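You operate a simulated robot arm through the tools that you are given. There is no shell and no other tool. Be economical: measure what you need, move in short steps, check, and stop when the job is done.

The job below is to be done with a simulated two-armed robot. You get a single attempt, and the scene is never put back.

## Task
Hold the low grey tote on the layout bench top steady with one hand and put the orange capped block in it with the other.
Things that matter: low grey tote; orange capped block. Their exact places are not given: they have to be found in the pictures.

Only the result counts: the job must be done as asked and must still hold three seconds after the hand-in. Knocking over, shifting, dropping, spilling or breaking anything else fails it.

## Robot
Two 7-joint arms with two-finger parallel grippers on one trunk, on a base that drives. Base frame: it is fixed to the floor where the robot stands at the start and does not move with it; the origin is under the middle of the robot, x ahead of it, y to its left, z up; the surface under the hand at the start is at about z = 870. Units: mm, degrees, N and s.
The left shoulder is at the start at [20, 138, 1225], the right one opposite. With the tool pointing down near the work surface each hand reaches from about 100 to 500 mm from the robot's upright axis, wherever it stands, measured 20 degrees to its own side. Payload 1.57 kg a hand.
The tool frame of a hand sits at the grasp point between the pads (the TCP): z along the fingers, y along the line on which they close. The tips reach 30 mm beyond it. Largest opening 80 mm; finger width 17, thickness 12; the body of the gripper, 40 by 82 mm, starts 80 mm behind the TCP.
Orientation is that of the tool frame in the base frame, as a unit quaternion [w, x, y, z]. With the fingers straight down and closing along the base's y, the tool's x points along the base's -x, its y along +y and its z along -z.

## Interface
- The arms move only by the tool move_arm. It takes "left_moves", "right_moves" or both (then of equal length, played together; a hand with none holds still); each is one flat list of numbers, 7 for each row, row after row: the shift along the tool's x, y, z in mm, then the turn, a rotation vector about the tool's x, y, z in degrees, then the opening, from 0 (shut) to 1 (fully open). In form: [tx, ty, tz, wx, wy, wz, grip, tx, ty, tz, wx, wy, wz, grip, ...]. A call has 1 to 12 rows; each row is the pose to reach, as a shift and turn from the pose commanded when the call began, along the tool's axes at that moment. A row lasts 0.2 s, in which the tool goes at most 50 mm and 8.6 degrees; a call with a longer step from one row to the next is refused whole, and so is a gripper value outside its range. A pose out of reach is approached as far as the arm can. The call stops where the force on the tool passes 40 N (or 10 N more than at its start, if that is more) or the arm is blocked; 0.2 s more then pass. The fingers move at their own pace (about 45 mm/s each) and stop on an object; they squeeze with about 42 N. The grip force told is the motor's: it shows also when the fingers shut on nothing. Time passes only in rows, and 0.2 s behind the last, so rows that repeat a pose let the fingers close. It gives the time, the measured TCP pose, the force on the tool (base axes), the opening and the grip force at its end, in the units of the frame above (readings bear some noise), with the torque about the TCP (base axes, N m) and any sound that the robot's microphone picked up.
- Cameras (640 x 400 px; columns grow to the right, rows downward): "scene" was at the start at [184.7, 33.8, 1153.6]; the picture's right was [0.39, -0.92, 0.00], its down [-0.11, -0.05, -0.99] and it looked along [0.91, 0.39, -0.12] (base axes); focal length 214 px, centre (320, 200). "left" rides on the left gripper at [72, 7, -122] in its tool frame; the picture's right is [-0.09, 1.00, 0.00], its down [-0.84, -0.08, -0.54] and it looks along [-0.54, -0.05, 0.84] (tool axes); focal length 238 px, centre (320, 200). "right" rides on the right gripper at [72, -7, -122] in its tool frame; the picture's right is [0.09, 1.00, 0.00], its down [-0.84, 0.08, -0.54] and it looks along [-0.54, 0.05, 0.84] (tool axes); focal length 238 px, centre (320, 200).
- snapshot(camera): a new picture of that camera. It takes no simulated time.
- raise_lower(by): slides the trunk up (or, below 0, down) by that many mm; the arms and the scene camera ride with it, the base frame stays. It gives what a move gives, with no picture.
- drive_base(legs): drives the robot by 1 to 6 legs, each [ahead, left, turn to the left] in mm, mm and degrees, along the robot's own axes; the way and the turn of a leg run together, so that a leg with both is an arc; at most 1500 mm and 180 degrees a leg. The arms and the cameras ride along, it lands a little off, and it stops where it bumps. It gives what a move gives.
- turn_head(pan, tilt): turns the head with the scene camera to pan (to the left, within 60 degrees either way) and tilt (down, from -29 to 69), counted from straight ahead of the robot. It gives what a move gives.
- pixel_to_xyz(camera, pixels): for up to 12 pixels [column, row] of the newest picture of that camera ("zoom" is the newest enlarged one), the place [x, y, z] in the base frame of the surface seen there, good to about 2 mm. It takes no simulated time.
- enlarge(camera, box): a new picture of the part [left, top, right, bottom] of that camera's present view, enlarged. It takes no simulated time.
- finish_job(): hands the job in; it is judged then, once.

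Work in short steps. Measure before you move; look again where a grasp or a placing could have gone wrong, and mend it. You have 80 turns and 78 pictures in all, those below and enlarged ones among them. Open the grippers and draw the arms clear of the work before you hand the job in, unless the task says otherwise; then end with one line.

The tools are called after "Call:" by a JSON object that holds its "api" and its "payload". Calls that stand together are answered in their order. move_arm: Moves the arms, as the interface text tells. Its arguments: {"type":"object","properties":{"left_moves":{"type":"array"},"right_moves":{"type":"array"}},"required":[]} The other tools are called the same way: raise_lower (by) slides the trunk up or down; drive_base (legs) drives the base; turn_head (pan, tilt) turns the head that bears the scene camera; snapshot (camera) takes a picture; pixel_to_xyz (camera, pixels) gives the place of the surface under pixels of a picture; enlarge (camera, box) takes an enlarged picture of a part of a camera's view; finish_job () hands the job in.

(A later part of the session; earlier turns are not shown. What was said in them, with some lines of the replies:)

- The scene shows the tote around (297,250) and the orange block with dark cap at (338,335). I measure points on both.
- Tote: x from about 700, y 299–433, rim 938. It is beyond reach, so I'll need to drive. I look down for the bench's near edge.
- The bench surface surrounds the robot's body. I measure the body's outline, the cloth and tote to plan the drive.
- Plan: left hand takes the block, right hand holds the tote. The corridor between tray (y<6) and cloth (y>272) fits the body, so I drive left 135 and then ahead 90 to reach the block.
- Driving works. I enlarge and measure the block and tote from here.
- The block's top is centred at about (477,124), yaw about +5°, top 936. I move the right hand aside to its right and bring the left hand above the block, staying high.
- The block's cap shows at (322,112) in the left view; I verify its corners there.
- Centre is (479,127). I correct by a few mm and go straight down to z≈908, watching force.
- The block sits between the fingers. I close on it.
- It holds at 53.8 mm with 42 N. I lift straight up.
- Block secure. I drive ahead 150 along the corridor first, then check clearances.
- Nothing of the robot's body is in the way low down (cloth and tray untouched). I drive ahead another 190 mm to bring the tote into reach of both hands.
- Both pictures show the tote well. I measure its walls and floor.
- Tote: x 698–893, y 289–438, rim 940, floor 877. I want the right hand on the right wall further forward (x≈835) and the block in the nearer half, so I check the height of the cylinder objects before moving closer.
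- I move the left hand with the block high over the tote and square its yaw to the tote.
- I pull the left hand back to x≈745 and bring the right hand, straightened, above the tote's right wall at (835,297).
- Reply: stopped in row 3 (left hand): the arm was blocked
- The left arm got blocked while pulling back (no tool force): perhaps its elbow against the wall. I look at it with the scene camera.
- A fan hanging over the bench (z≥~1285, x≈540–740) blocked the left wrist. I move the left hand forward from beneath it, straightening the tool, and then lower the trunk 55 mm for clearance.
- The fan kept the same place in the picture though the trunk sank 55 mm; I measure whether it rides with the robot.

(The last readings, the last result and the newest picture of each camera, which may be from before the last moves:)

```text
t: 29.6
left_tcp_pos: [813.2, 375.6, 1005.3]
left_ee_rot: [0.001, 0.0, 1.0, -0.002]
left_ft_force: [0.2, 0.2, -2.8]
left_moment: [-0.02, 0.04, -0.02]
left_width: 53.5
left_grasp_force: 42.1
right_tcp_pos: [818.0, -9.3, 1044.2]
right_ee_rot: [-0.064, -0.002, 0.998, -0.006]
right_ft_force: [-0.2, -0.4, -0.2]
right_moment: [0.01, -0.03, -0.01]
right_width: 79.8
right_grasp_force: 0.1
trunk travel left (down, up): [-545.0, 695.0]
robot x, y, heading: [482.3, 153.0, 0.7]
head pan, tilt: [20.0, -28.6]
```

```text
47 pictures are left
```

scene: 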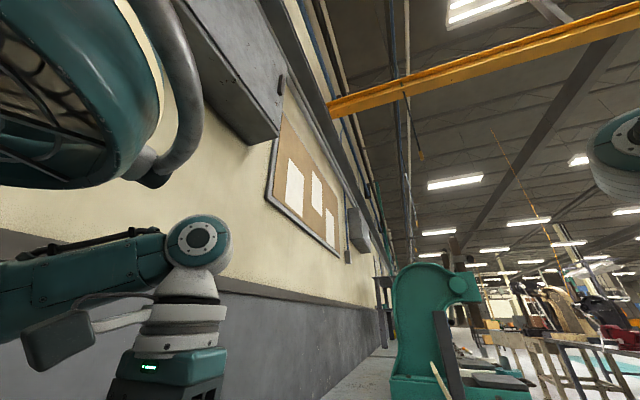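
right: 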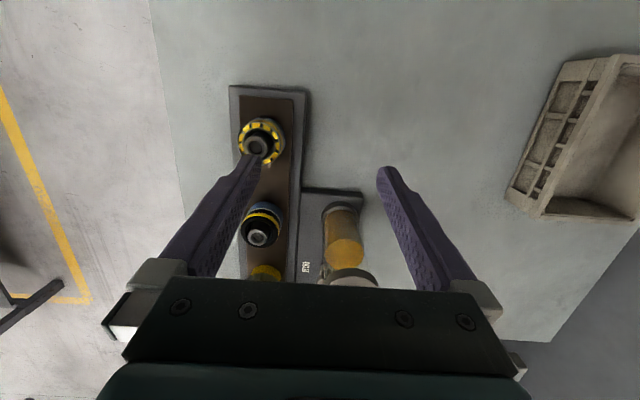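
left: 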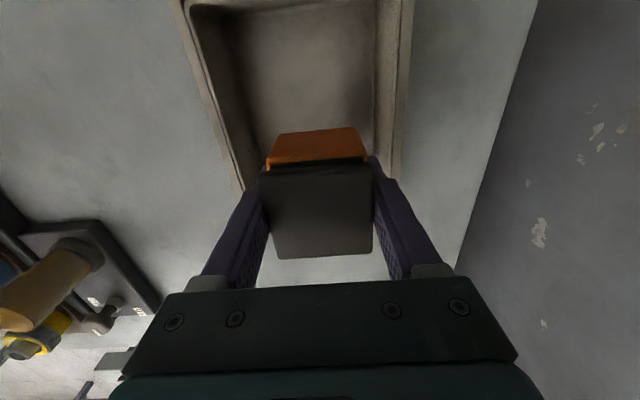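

It is the robot's own shoulder pod riding along, so it's only a self-clearance matter. I raise the trunk by 85, then with the left hand lowered to z≈1000 pull back to x≈745, well under the pod.

Call:
{"api": "raise_lower", "payload": {"by": 85}}

Call:
{"api": "move_arm", "payload": {"left_moves": [0, 0, 40, 0, 0, 0, 0, 0, 0, 85, 0, 0, 0, 0, 25, 0, 90, 0, 0, 0, 0, 50, 0, 90, 0, 0, 0, 0, 67, 0, 90, 0, 0, 0, 0, 67, 0, 90, 0, 0, 0, 0]}}

Call:
{"api": "turn_head", "payload": {"pan": 35, "tilt": 40}}

Call:
{"api": "snapshot", "payload": {"camera": "scene"}}

```text
t: 30.9
left_tcp_pos: [813.9, 377.6, 1090.9]
left_ee_rot: [0.002, -0.001, 1.0, -0.002]
left_ft_force: [0.4, 0.5, -3.3]
left_moment: [0.01, 0.0, 0.0]
left_width: 53.8
left_grasp_force: 42.6
right_tcp_pos: [817.3, -9.1, 1127.2]
right_ee_rot: [-0.065, -0.001, 0.998, -0.005]
right_ft_force: [0.0, -0.5, -0.3]
right_moment: [0.0, -0.01, -0.02]
right_width: 80.1
right_grasp_force: 0.0
trunk travel left (down, up): [-630.0, 610.0]
robot x, y, heading: [481.7, 151.8, 0.6]
head pan, tilt: [20.0, -28.6]
```

```text
t: 32.3
left_tcp_pos: [745.7, 374.8, 999.7]
left_ee_rot: [0.001, 0.0, 1.0, -0.002]
left_ft_force: [-0.3, -0.1, -3.1]
left_moment: [-0.01, -0.01, 0.01]
left_width: 53.5
left_grasp_force: 41.9
right_tcp_pos: [817.4, -9.3, 1129.1]
right_ee_rot: [-0.065, -0.002, 0.998, -0.006]
right_ft_force: [-0.1, 0.8, 1.3]
right_moment: [-0.03, 0.01, -0.02]
right_width: 80.1
right_grasp_force: 0.3
trunk travel left (down, up): [-630.0, 610.0]
robot x, y, heading: [484.1, 152.1, 0.9]
head pan, tilt: [20.0, -28.6]
```

```text
t: 33.7
left_tcp_pos: [745.6, 374.1, 998.6]
left_ee_rot: [0.002, 0.0, 1.0, -0.002]
left_ft_force: [0.5, -0.8, -2.6]
left_moment: [0.0, 0.03, -0.02]
left_width: 53.8
left_grasp_force: 42.2
right_tcp_pos: [818.1, -9.4, 1129.0]
right_ee_rot: [-0.065, -0.002, 0.998, -0.006]
right_ft_force: [0.4, -0.4, 0.7]
right_moment: [0.01, -0.02, -0.01]
right_width: 80.1
right_grasp_force: 0.1
trunk travel left (down, up): [-630.0, 610.0]
robot x, y, heading: [482.0, 153.1, 0.6]
head pan, tilt: [35.0, 40.0]
```

```text
46 pictures are left
```

scene: 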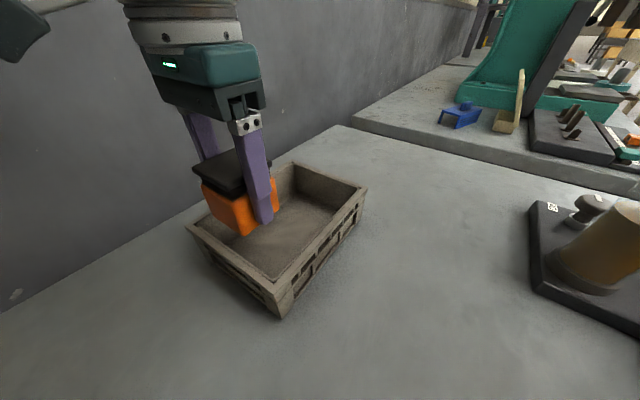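

Clear. Now the right hand goes over the tote's right wall at (835,297), z≈1015, tool vertical.

Call:
{"api": "move_arm", "payload": {"right_moves": [-3, 46, 0, 0, -1.5, 0, 1, -6, 92, 0, 0, -3, 0, 1, -9, 138, -1, 0, -4.5, 0, 1, -12, 184, -1, 0, -6, 0, 1, -14, 230, -2, 0, -7.5, 0, 1, -16, 270, -2, 0, -7.5, 0, 1, -17, 306, -2, 0, -7.5, 0, 1, -22, 306, 40, 0, -7.5, 0, 1, -28, 306, 85, 0, -7.5, 0, 1, -31, 306, 107, 0, -7.5, 0, 1, -31, 306, 107, 0, -7.5, 0, 1]}}

Call:
{"api": "snapshot", "payload": {"camera": "right"}}

Call:
{"api": "snapshot", "payload": {"camera": "scene"}}

```text
t: 36.1
left_tcp_pos: [745.6, 374.8, 1000.0]
left_ee_rot: [0.001, 0.001, 1.0, -0.002]
left_ft_force: [0.1, 0.8, -2.0]
left_moment: [0.01, -0.01, -0.03]
left_width: 53.6
left_grasp_force: 42.1
right_tcp_pos: [829.2, 263.7, 1024.4]
right_ee_rot: [0.002, -0.001, 1.0, -0.006]
right_ft_force: [-0.4, -0.1, 0.5]
right_moment: [-0.02, -0.01, -0.06]
right_width: 80.1
right_grasp_force: 0.2
right hand out of reach, approached as far as the arm can: row 6, 7, 8, 9, 10, 11
trunk travel left (down, up): [-630.0, 610.0]
robot x, y, heading: [481.3, 152.1, 0.8]
head pan, tilt: [35.0, 40.0]
```

```text
45 pictures are left
```

right: 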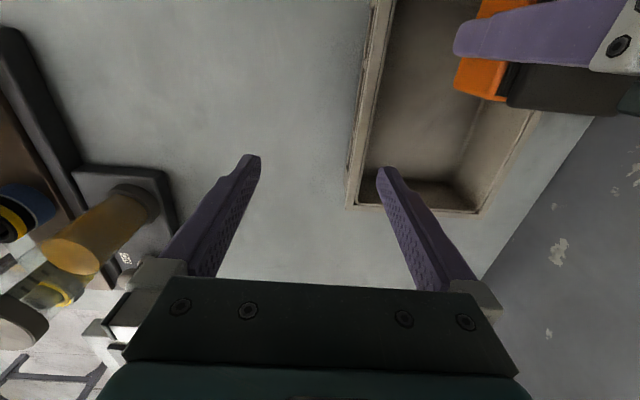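

```text
44 pictures are left
```

scene: 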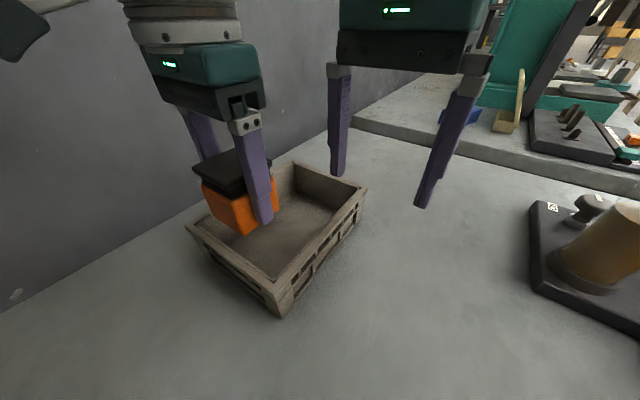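

The right hand fell ~33 mm short in y. I shift the base left 50 mm and take the left hand back by the same amount (block bottom is above the rim).

Call:
{"api": "drive_base", "payload": {"legs": [[5, 50, 0]]}}

Call:
{"api": "move_arm", "payload": {"left_moves": [0, -25, 0, 0, 0, 0, 0, 4, -49, 0, 0, 0, 0, 0, 4, -49, 0, 0, 0, 0, 0]}}

Call:
{"api": "snapshot", "payload": {"camera": "right"}}

Call:
{"api": "snapshot", "payload": {"camera": "scene"}}

```text
t: 37.0
left_tcp_pos: [749.2, 424.5, 999.3]
left_ee_rot: [0.002, 0.001, 1.0, -0.002]
left_ft_force: [0.7, -0.3, -2.4]
left_moment: [-0.02, -0.02, 0.01]
left_width: 53.5
left_grasp_force: 42.2
right_tcp_pos: [833.7, 312.9, 1025.0]
right_ee_rot: [0.001, -0.002, 1.0, -0.007]
right_ft_force: [-0.4, 0.9, 1.1]
right_moment: [0.01, 0.03, -0.01]
right_width: 80.2
right_grasp_force: 0.0
trunk travel left (down, up): [-630.0, 610.0]
robot x, y, heading: [484.2, 204.6, 0.8]
head pan, tilt: [35.0, 40.0]
```

```text
t: 37.8
left_tcp_pos: [745.6, 373.3, 999.3]
left_ee_rot: [0.001, 0.0, 1.0, -0.002]
left_ft_force: [0.8, 0.3, -2.8]
left_moment: [0.02, -0.03, -0.01]
left_width: 53.5
left_grasp_force: 42.5
right_tcp_pos: [832.9, 312.4, 1024.1]
right_ee_rot: [0.001, -0.001, 1.0, -0.006]
right_ft_force: [-0.1, -0.6, 0.7]
right_moment: [0.03, 0.01, -0.01]
right_width: 79.9
right_grasp_force: 0.1
trunk travel left (down, up): [-630.0, 610.0]
robot x, y, heading: [488.0, 203.3, 0.7]
head pan, tilt: [35.0, 40.0]
```

```text
43 pictures are left
```

right: 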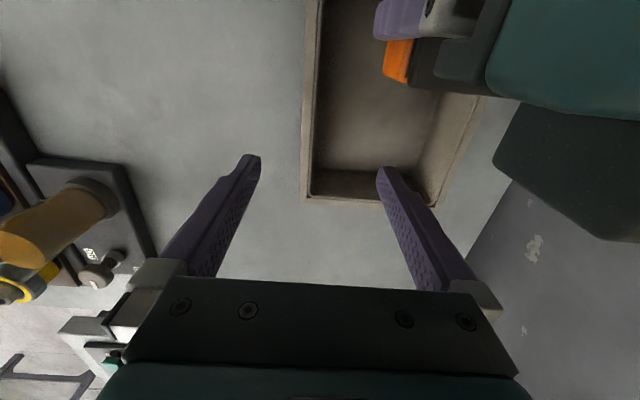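

```text
42 pictures are left
```

scene: 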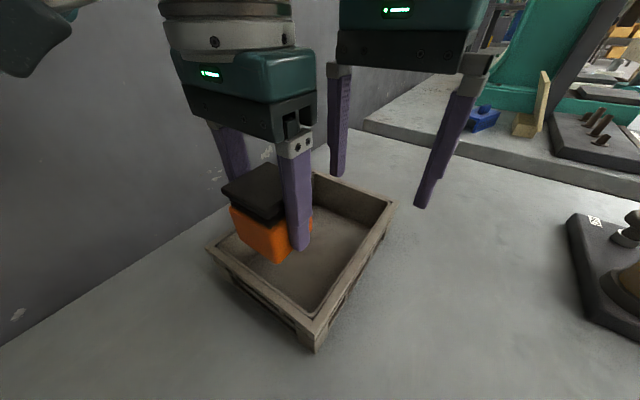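

Call:
{"api": "pixel_to_xyz", "payload": {"camera": "right", "pixels": [[303, 165], [309, 165], [314, 165], [305, 120], [312, 120], [330, 180], [390, 130]]}}

Call:
{"api": "enlarge", "payload": {"camera": "right", "box": [280, 60, 420, 220]}}

```text
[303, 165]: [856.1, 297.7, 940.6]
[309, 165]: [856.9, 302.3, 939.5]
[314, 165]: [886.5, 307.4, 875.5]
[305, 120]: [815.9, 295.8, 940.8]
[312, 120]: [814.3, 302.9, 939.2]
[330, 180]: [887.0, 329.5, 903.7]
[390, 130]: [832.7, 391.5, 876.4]
```

```text
2.50 times, centred on (350, 140) of right
```

zoom: 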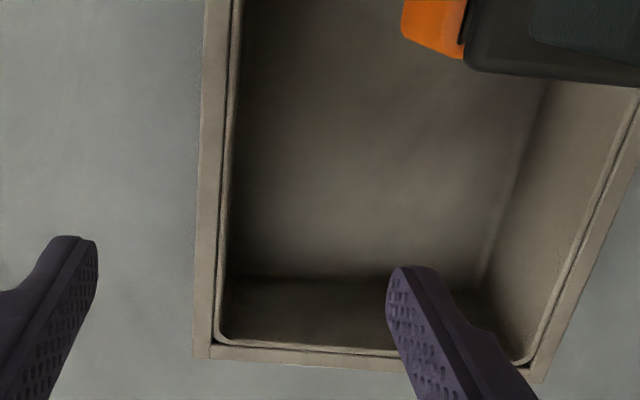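

The rim of the right wall spans y≈292–306. I lower the right hand with open fingers straddling it, to z≈928.

Call:
{"api": "move_arm", "payload": {"right_moves": [4, -7, 0, 0, 0, 0, 1, 8, -14, 0, 0, 0, 0, 1, 8, -14, 25, 0, 0, 0, 1, 8, -14, 50, 0, 0, 0, 1, 8, -14, 70, 0, 0, 0, 1, 8, -14, 85, 0, 0, 0, 1, 8, -14, 96, 0, 0, 0, 1, 8, -14, 96, 0, 0, 0, 1]}}

Call:
{"api": "snapshot", "payload": {"camera": "right"}}

Call:
{"api": "snapshot", "payload": {"camera": "scene"}}

```text
t: 39.6
left_tcp_pos: [745.3, 374.5, 998.6]
left_ee_rot: [0.001, 0.0, 1.0, -0.002]
left_ft_force: [0.6, -0.4, -3.3]
left_moment: [-0.01, 0.01, -0.01]
left_width: 53.8
left_grasp_force: 41.9
right_tcp_pos: [824.6, 298.5, 929.5]
right_ee_rot: [0.001, -0.002, 1.0, -0.006]
right_ft_force: [0.2, -0.3, 0.5]
right_moment: [0.01, 0.01, 0.0]
right_width: 80.0
right_grasp_force: 0.0
trunk travel left (down, up): [-630.0, 610.0]
robot x, y, heading: [489.5, 206.0, 0.6]
head pan, tilt: [35.0, 40.0]
```

```text
40 pictures are left
```

right: 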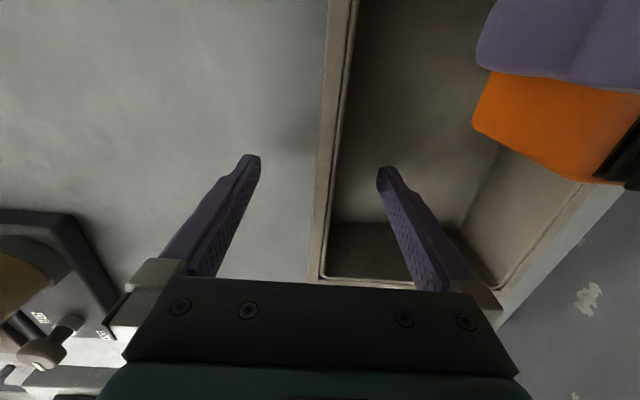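

```text
39 pictures are left
```

scene: 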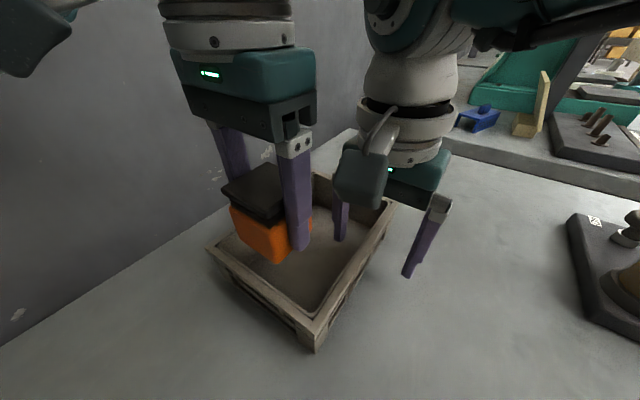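

The fingers straddle the wall. I close the right gripper on it.

Call:
{"api": "move_arm", "payload": {"right_moves": [0, 0, 0, 0, 0, 0, 0.7, 0, 0, 0, 0, 0, 0, 0.5, 0, 0, 0, 0, 0, 0, 0.35, 0, 0, 0, 0, 0, 0, 0.2, 0, 0, 0, 0, 0, 0, 0.1, 0, 0, 0, 0, 0, 0, 0, 0, 0, 0, 0, 0, 0, 0, 0, 0, 0, 0, 0, 0, 0]}}

Call:
{"api": "snapshot", "payload": {"camera": "right"}}

Call:
{"api": "snapshot", "payload": {"camera": "scene"}}

```text
t: 41.4
left_tcp_pos: [745.7, 374.4, 999.3]
left_ee_rot: [0.002, 0.0, 1.0, -0.002]
left_ft_force: [-0.3, 0.4, -2.9]
left_moment: [-0.02, -0.05, 0.03]
left_width: 53.6
left_grasp_force: 42.1
right_tcp_pos: [825.1, 298.1, 931.3]
right_ee_rot: [0.0, -0.001, 1.0, -0.005]
right_ft_force: [-2.1, -1.3, 7.2]
right_moment: [0.97, 0.23, 0.09]
right_width: 11.4
right_grasp_force: 28.7
trunk travel left (down, up): [-630.0, 610.0]
robot x, y, heading: [486.7, 202.3, 0.6]
head pan, tilt: [35.0, 40.0]
```

```text
38 pictures are left
```

right: 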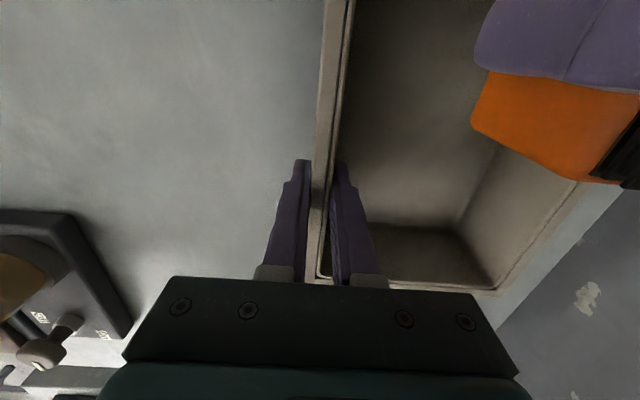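

```text
37 pictures are left
```

scene: 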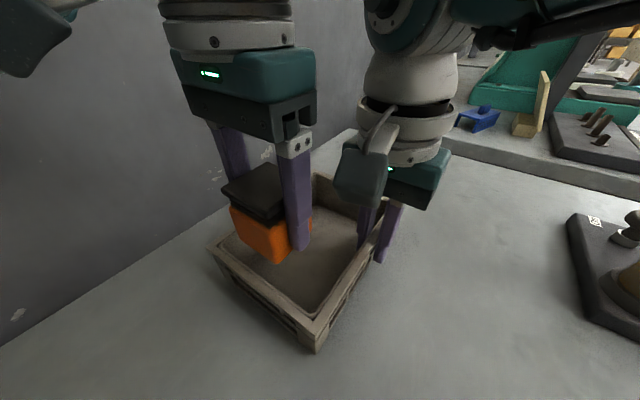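

The right hand holds the wall (11.4 mm, 29 N). I lower the block into the tote until just above contact, x≈753.

Call:
{"api": "move_arm", "payload": {"left_moves": [-8, 0, 0, 0, 0, 0, 0, -8, 0, 25, 0, 0, 0, 0, -8, 0, 50, 0, 0, 0, 0, -8, 0, 68, 0, 0, 0, 0, -8, 0, 78, 0, 0, 0, 0, -8, 0, 81, 0, 0, 0, 0, -8, 0, 81, 0, 0, 0, 0]}}

Call:
{"api": "snapshot", "payload": {"camera": "scene"}}

Call:
{"api": "snapshot", "payload": {"camera": "left"}}

```text
t: 43.0
left_tcp_pos: [755.0, 375.6, 916.4]
left_ee_rot: [0.002, -0.001, 1.0, -0.002]
left_ft_force: [-0.2, 0.6, -2.5]
left_moment: [0.03, 0.01, -0.01]
left_width: 53.5
left_grasp_force: 41.7
right_tcp_pos: [827.1, 296.8, 932.2]
right_ee_rot: [0.001, -0.002, 1.0, -0.005]
right_ft_force: [-1.7, -0.9, 5.5]
right_moment: [0.95, 0.11, 0.1]
right_width: 11.6
right_grasp_force: 29.0
trunk travel left (down, up): [-630.0, 610.0]
robot x, y, heading: [484.3, 204.0, 0.7]
head pan, tilt: [35.0, 40.0]
```

```text
36 pictures are left
```

scene: 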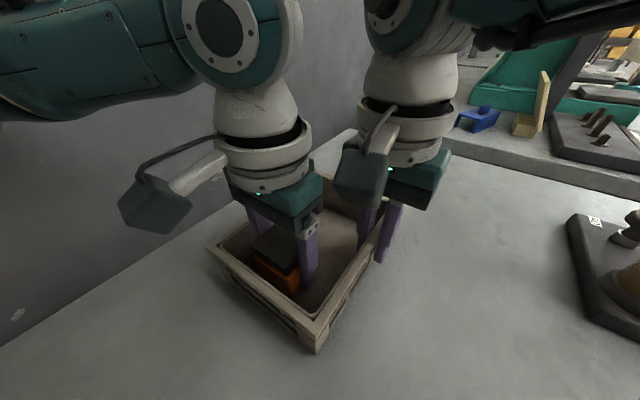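

```text
35 pictures are left
```

left: 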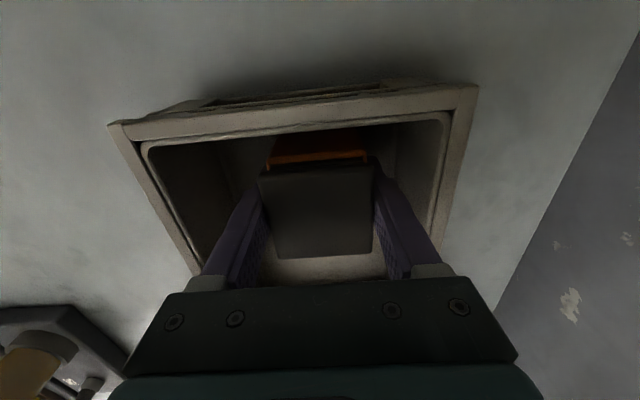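

The block hangs just above the floor (weight still on the hand). I lower a few mm more until it touches.

Call:
{"api": "move_arm", "payload": {"left_moves": [0, 0, 1.5, 0, 0, 0, 0, 0, 0, 3, 0, 0, 0, 0, 0, 0, 3, 0, 0, 0, 0]}}

```text
t: 43.8
left_tcp_pos: [753.8, 375.6, 915.3]
left_ee_rot: [0.002, 0.0, 1.0, -0.002]
left_ft_force: [-0.5, -0.9, -2.7]
left_moment: [0.0, 0.01, 0.01]
left_width: 53.8
left_grasp_force: 41.8
right_tcp_pos: [826.5, 297.1, 931.5]
right_ee_rot: [0.001, -0.002, 1.0, -0.005]
right_ft_force: [0.3, 0.1, 6.2]
right_moment: [0.96, -0.01, 0.12]
right_width: 11.1
right_grasp_force: 28.9
trunk travel left (down, up): [-630.0, 610.0]
robot x, y, heading: [487.2, 202.5, 0.9]
head pan, tilt: [35.0, 40.0]
```

Call:
{"api": "move_arm", "payload": {"left_moves": [0, 0, 1.5, 0, 0, 0, 0, 0, 0, 3, 0, 0, 0, 0, 0, 0, 3, 0, 0, 0, 0]}}

```text
t: 44.6
left_tcp_pos: [755.6, 374.5, 912.5]
left_ee_rot: [0.002, 0.0, 1.0, -0.003]
left_ft_force: [-7.9, -0.9, 28.9]
left_moment: [0.44, 0.11, 0.09]
left_width: 54.0
left_grasp_force: 42.2
right_tcp_pos: [825.9, 298.7, 930.5]
right_ee_rot: [0.001, -0.001, 1.0, -0.006]
right_ft_force: [1.7, -2.4, -1.2]
right_moment: [1.01, -0.4, 0.13]
right_width: 11.4
right_grasp_force: 28.5
trunk travel left (down, up): [-630.0, 610.0]
robot x, y, heading: [484.6, 204.1, 0.5]
head pan, tilt: [35.0, 40.0]
```

Contact (29 N). I ease off 1.5 mm and open the left fingers partway, to about 66 mm, so that they stay off the tote's walls.

Call:
{"api": "move_arm", "payload": {"left_moves": [0, 0, -1.5, 0, 0, 0, 0, 0, 0, -1.5, 0, 0, 0, 0.7, 0, 0, -1.5, 0, 0, 0, 0.8, 0, 0, -1.5, 0, 0, 0, 0.83, 0, 0, -1.5, 0, 0, 0, 0.83]}}

Call:
{"api": "snapshot", "payload": {"camera": "left"}}

```text
t: 45.8
left_tcp_pos: [754.0, 376.2, 913.6]
left_ee_rot: [0.001, -0.001, 1.0, -0.001]
left_ft_force: [0.2, -0.2, 0.4]
left_moment: [0.01, 0.0, 0.0]
left_width: 66.4
left_grasp_force: 0.1
right_tcp_pos: [825.7, 298.2, 930.4]
right_ee_rot: [0.0, -0.002, 1.0, -0.006]
right_ft_force: [0.0, -0.1, 4.6]
right_moment: [0.94, 0.13, 0.11]
right_width: 11.8
right_grasp_force: 28.2
trunk travel left (down, up): [-630.0, 610.0]
robot x, y, heading: [482.5, 202.2, 0.9]
head pan, tilt: [35.0, 40.0]
```

```text
34 pictures are left
```

left: 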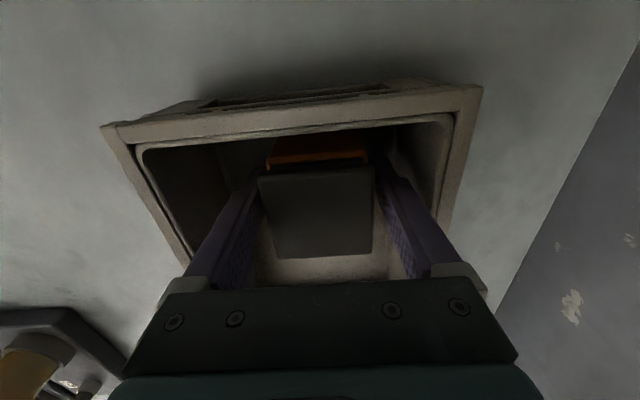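

The block stands free. I draw the left hand straight up slowly.

Call:
{"api": "move_arm", "payload": {"left_moves": [0, 0, -8, 0, 0, 0, 0.83, 0, 0, -20, 0, 0, 0, 0.83, 0, 0, -40, 0, 0, 0, 0.83, 0, 0, -65, 0, 0, 0, 0.83, 0, 0, -95, 0, 0, 0, 0.83, 0, 0, -95, 0, 0, 0, 0.83]}}

Call:
{"api": "snapshot", "payload": {"camera": "left"}}

Call:
{"api": "snapshot", "payload": {"camera": "scene"}}

```text
t: 47.2
left_tcp_pos: [753.7, 376.3, 1008.7]
left_ee_rot: [0.001, 0.0, 1.0, -0.002]
left_ft_force: [0.2, 1.0, -0.6]
left_moment: [0.03, 0.01, -0.03]
left_width: 66.4
left_grasp_force: 0.1
right_tcp_pos: [826.9, 297.5, 931.7]
right_ee_rot: [0.002, -0.002, 1.0, -0.005]
right_ft_force: [-0.2, -1.1, 4.6]
right_moment: [0.93, 0.05, 0.14]
right_width: 11.8
right_grasp_force: 29.1
trunk travel left (down, up): [-630.0, 610.0]
robot x, y, heading: [484.2, 205.0, 0.9]
head pan, tilt: [35.0, 40.0]
```

```text
33 pictures are left
```

left: 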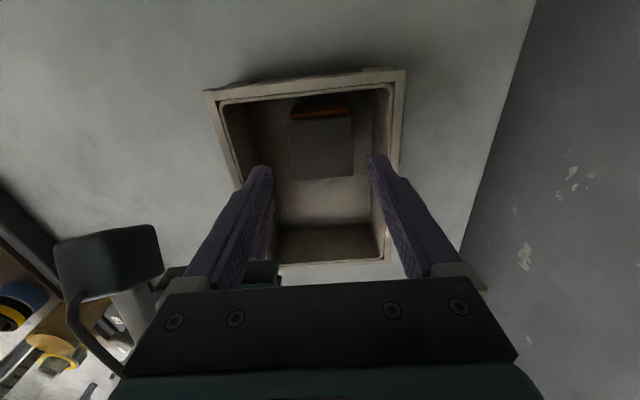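

```text
32 pictures are left
```

scene: 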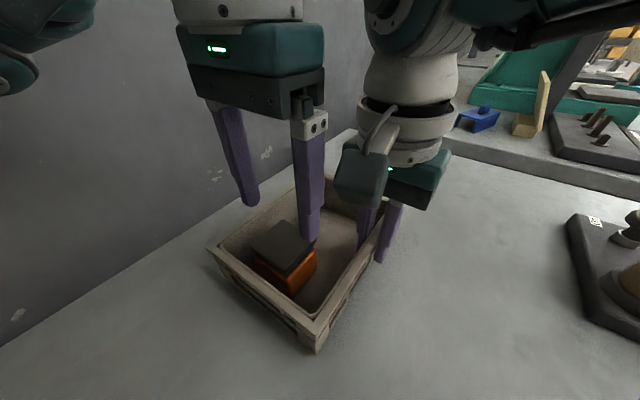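

The block sits upright in the tote. Now I open the right gripper, then raise it straight up off the wall.

Call:
{"api": "move_arm", "payload": {"right_moves": [0, 0, 0, 0, 0, 0, 0.2, 0, 0, 0, 0, 0, 0, 0.4, 0, 0, 0, 0, 0, 0, 0.6, 0, 0, 0, 0, 0, 0, 0.6, 0, 0, -10, 0, 0, 0, 0.6, 0, 0, -30, 0, 0, 0, 0.6, 0, 0, -60, 0, 0, 0, 0.6, 0, 0, -100, 0, 0, 0, 0.6, 0, 0, -100, 0, 0, 0, 0.6]}}

Call:
{"api": "snapshot", "payload": {"camera": "scene"}}

```text
t: 49.2
left_tcp_pos: [753.7, 374.6, 1008.3]
left_ee_rot: [0.002, 0.0, 1.0, -0.001]
left_ft_force: [0.3, -0.1, 0.3]
left_moment: [0.02, -0.01, -0.01]
left_width: 66.5
left_grasp_force: 0.1
right_tcp_pos: [824.5, 298.4, 1029.6]
right_ee_rot: [0.0, -0.002, 1.0, -0.006]
right_ft_force: [0.3, 0.6, 0.1]
right_moment: [-0.03, -0.03, 0.0]
right_width: 48.0
right_grasp_force: 0.1
trunk travel left (down, up): [-630.0, 610.0]
robot x, y, heading: [480.4, 200.9, 0.8]
head pan, tilt: [35.0, 40.0]
```

```text
31 pictures are left
```

scene: 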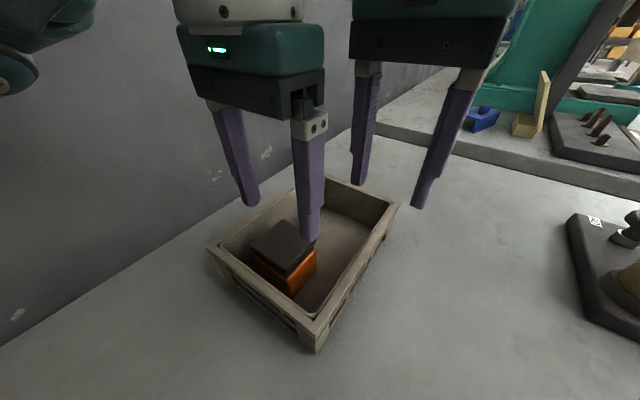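

Released. I draw both hands sideways clear of the tote with grippers open, and check.

Call:
{"api": "move_arm", "payload": {"left_moves": [0, 0, 0, 0, 0, 0, 1, 0, 40, 0, 0, 0, 0, 1, 0, 80, 0, 0, 0, 0, 1, 0, 110, 0, 0, 0, 0, 1, 0, 110, 0, 0, 0, 0, 1], "right_moves": [0, -45, -10, 0, 0, 0, 1, 0, -90, -20, 0, 0, 0, 1, 0, -130, -30, 0, 0, 0, 1, 0, -150, -30, 0, 0, 0, 1, 0, -150, -30, 0, 0, 0, 1]}}

Call:
{"api": "snapshot", "payload": {"camera": "scene"}}

Call:
{"api": "pixel_to_xyz", "payload": {"camera": "scene", "pixels": [[313, 325], [397, 204], [208, 247], [283, 245], [345, 205]]}}

```text
t: 50.4
left_tcp_pos: [753.1, 486.0, 1007.8]
left_ee_rot: [0.001, -0.001, 1.0, -0.003]
left_ft_force: [-0.9, -0.4, 0.6]
left_moment: [0.01, -0.01, 0.0]
left_width: 79.9
left_grasp_force: 0.1
right_tcp_pos: [826.4, 149.5, 1060.5]
right_ee_rot: [0.001, -0.002, 1.0, -0.006]
right_ft_force: [-0.4, -0.7, -0.1]
right_moment: [-0.01, -0.03, -0.04]
right_width: 80.0
right_grasp_force: 0.0
trunk travel left (down, up): [-630.0, 610.0]
robot x, y, heading: [489.4, 202.7, 0.7]
head pan, tilt: [35.0, 40.0]
```

```text
30 pictures are left
```

scene: 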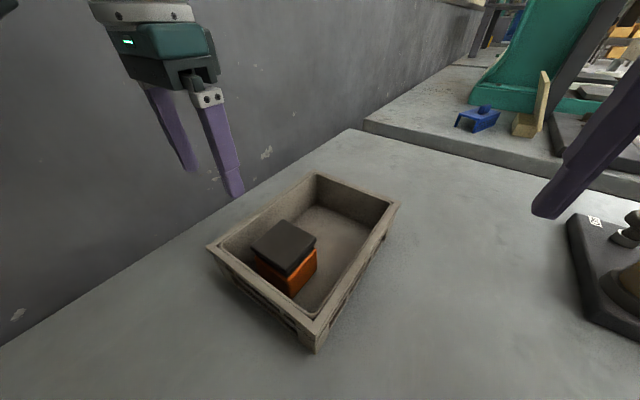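

```text
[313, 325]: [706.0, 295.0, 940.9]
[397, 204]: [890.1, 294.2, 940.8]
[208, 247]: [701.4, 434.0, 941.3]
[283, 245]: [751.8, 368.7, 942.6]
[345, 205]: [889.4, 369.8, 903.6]
```

The block rests upright in the tote (cap top at z 943), the tote is where it was, and both hands are open and clear. I hand in.

Call:
{"api": "finish_job", "payload": {}}

```text
The job is handed in.
```

The orange capped block is standing upright in the grey tote. The right hand held the tote's right wall while the left hand lowered and released the block, and both arms were open and clear at hand-in. During the approach the left wrist stopped once against the robot's own shoulder pod; I saw nothing else shift, but I didn't look back at the area behind the robot after driving.
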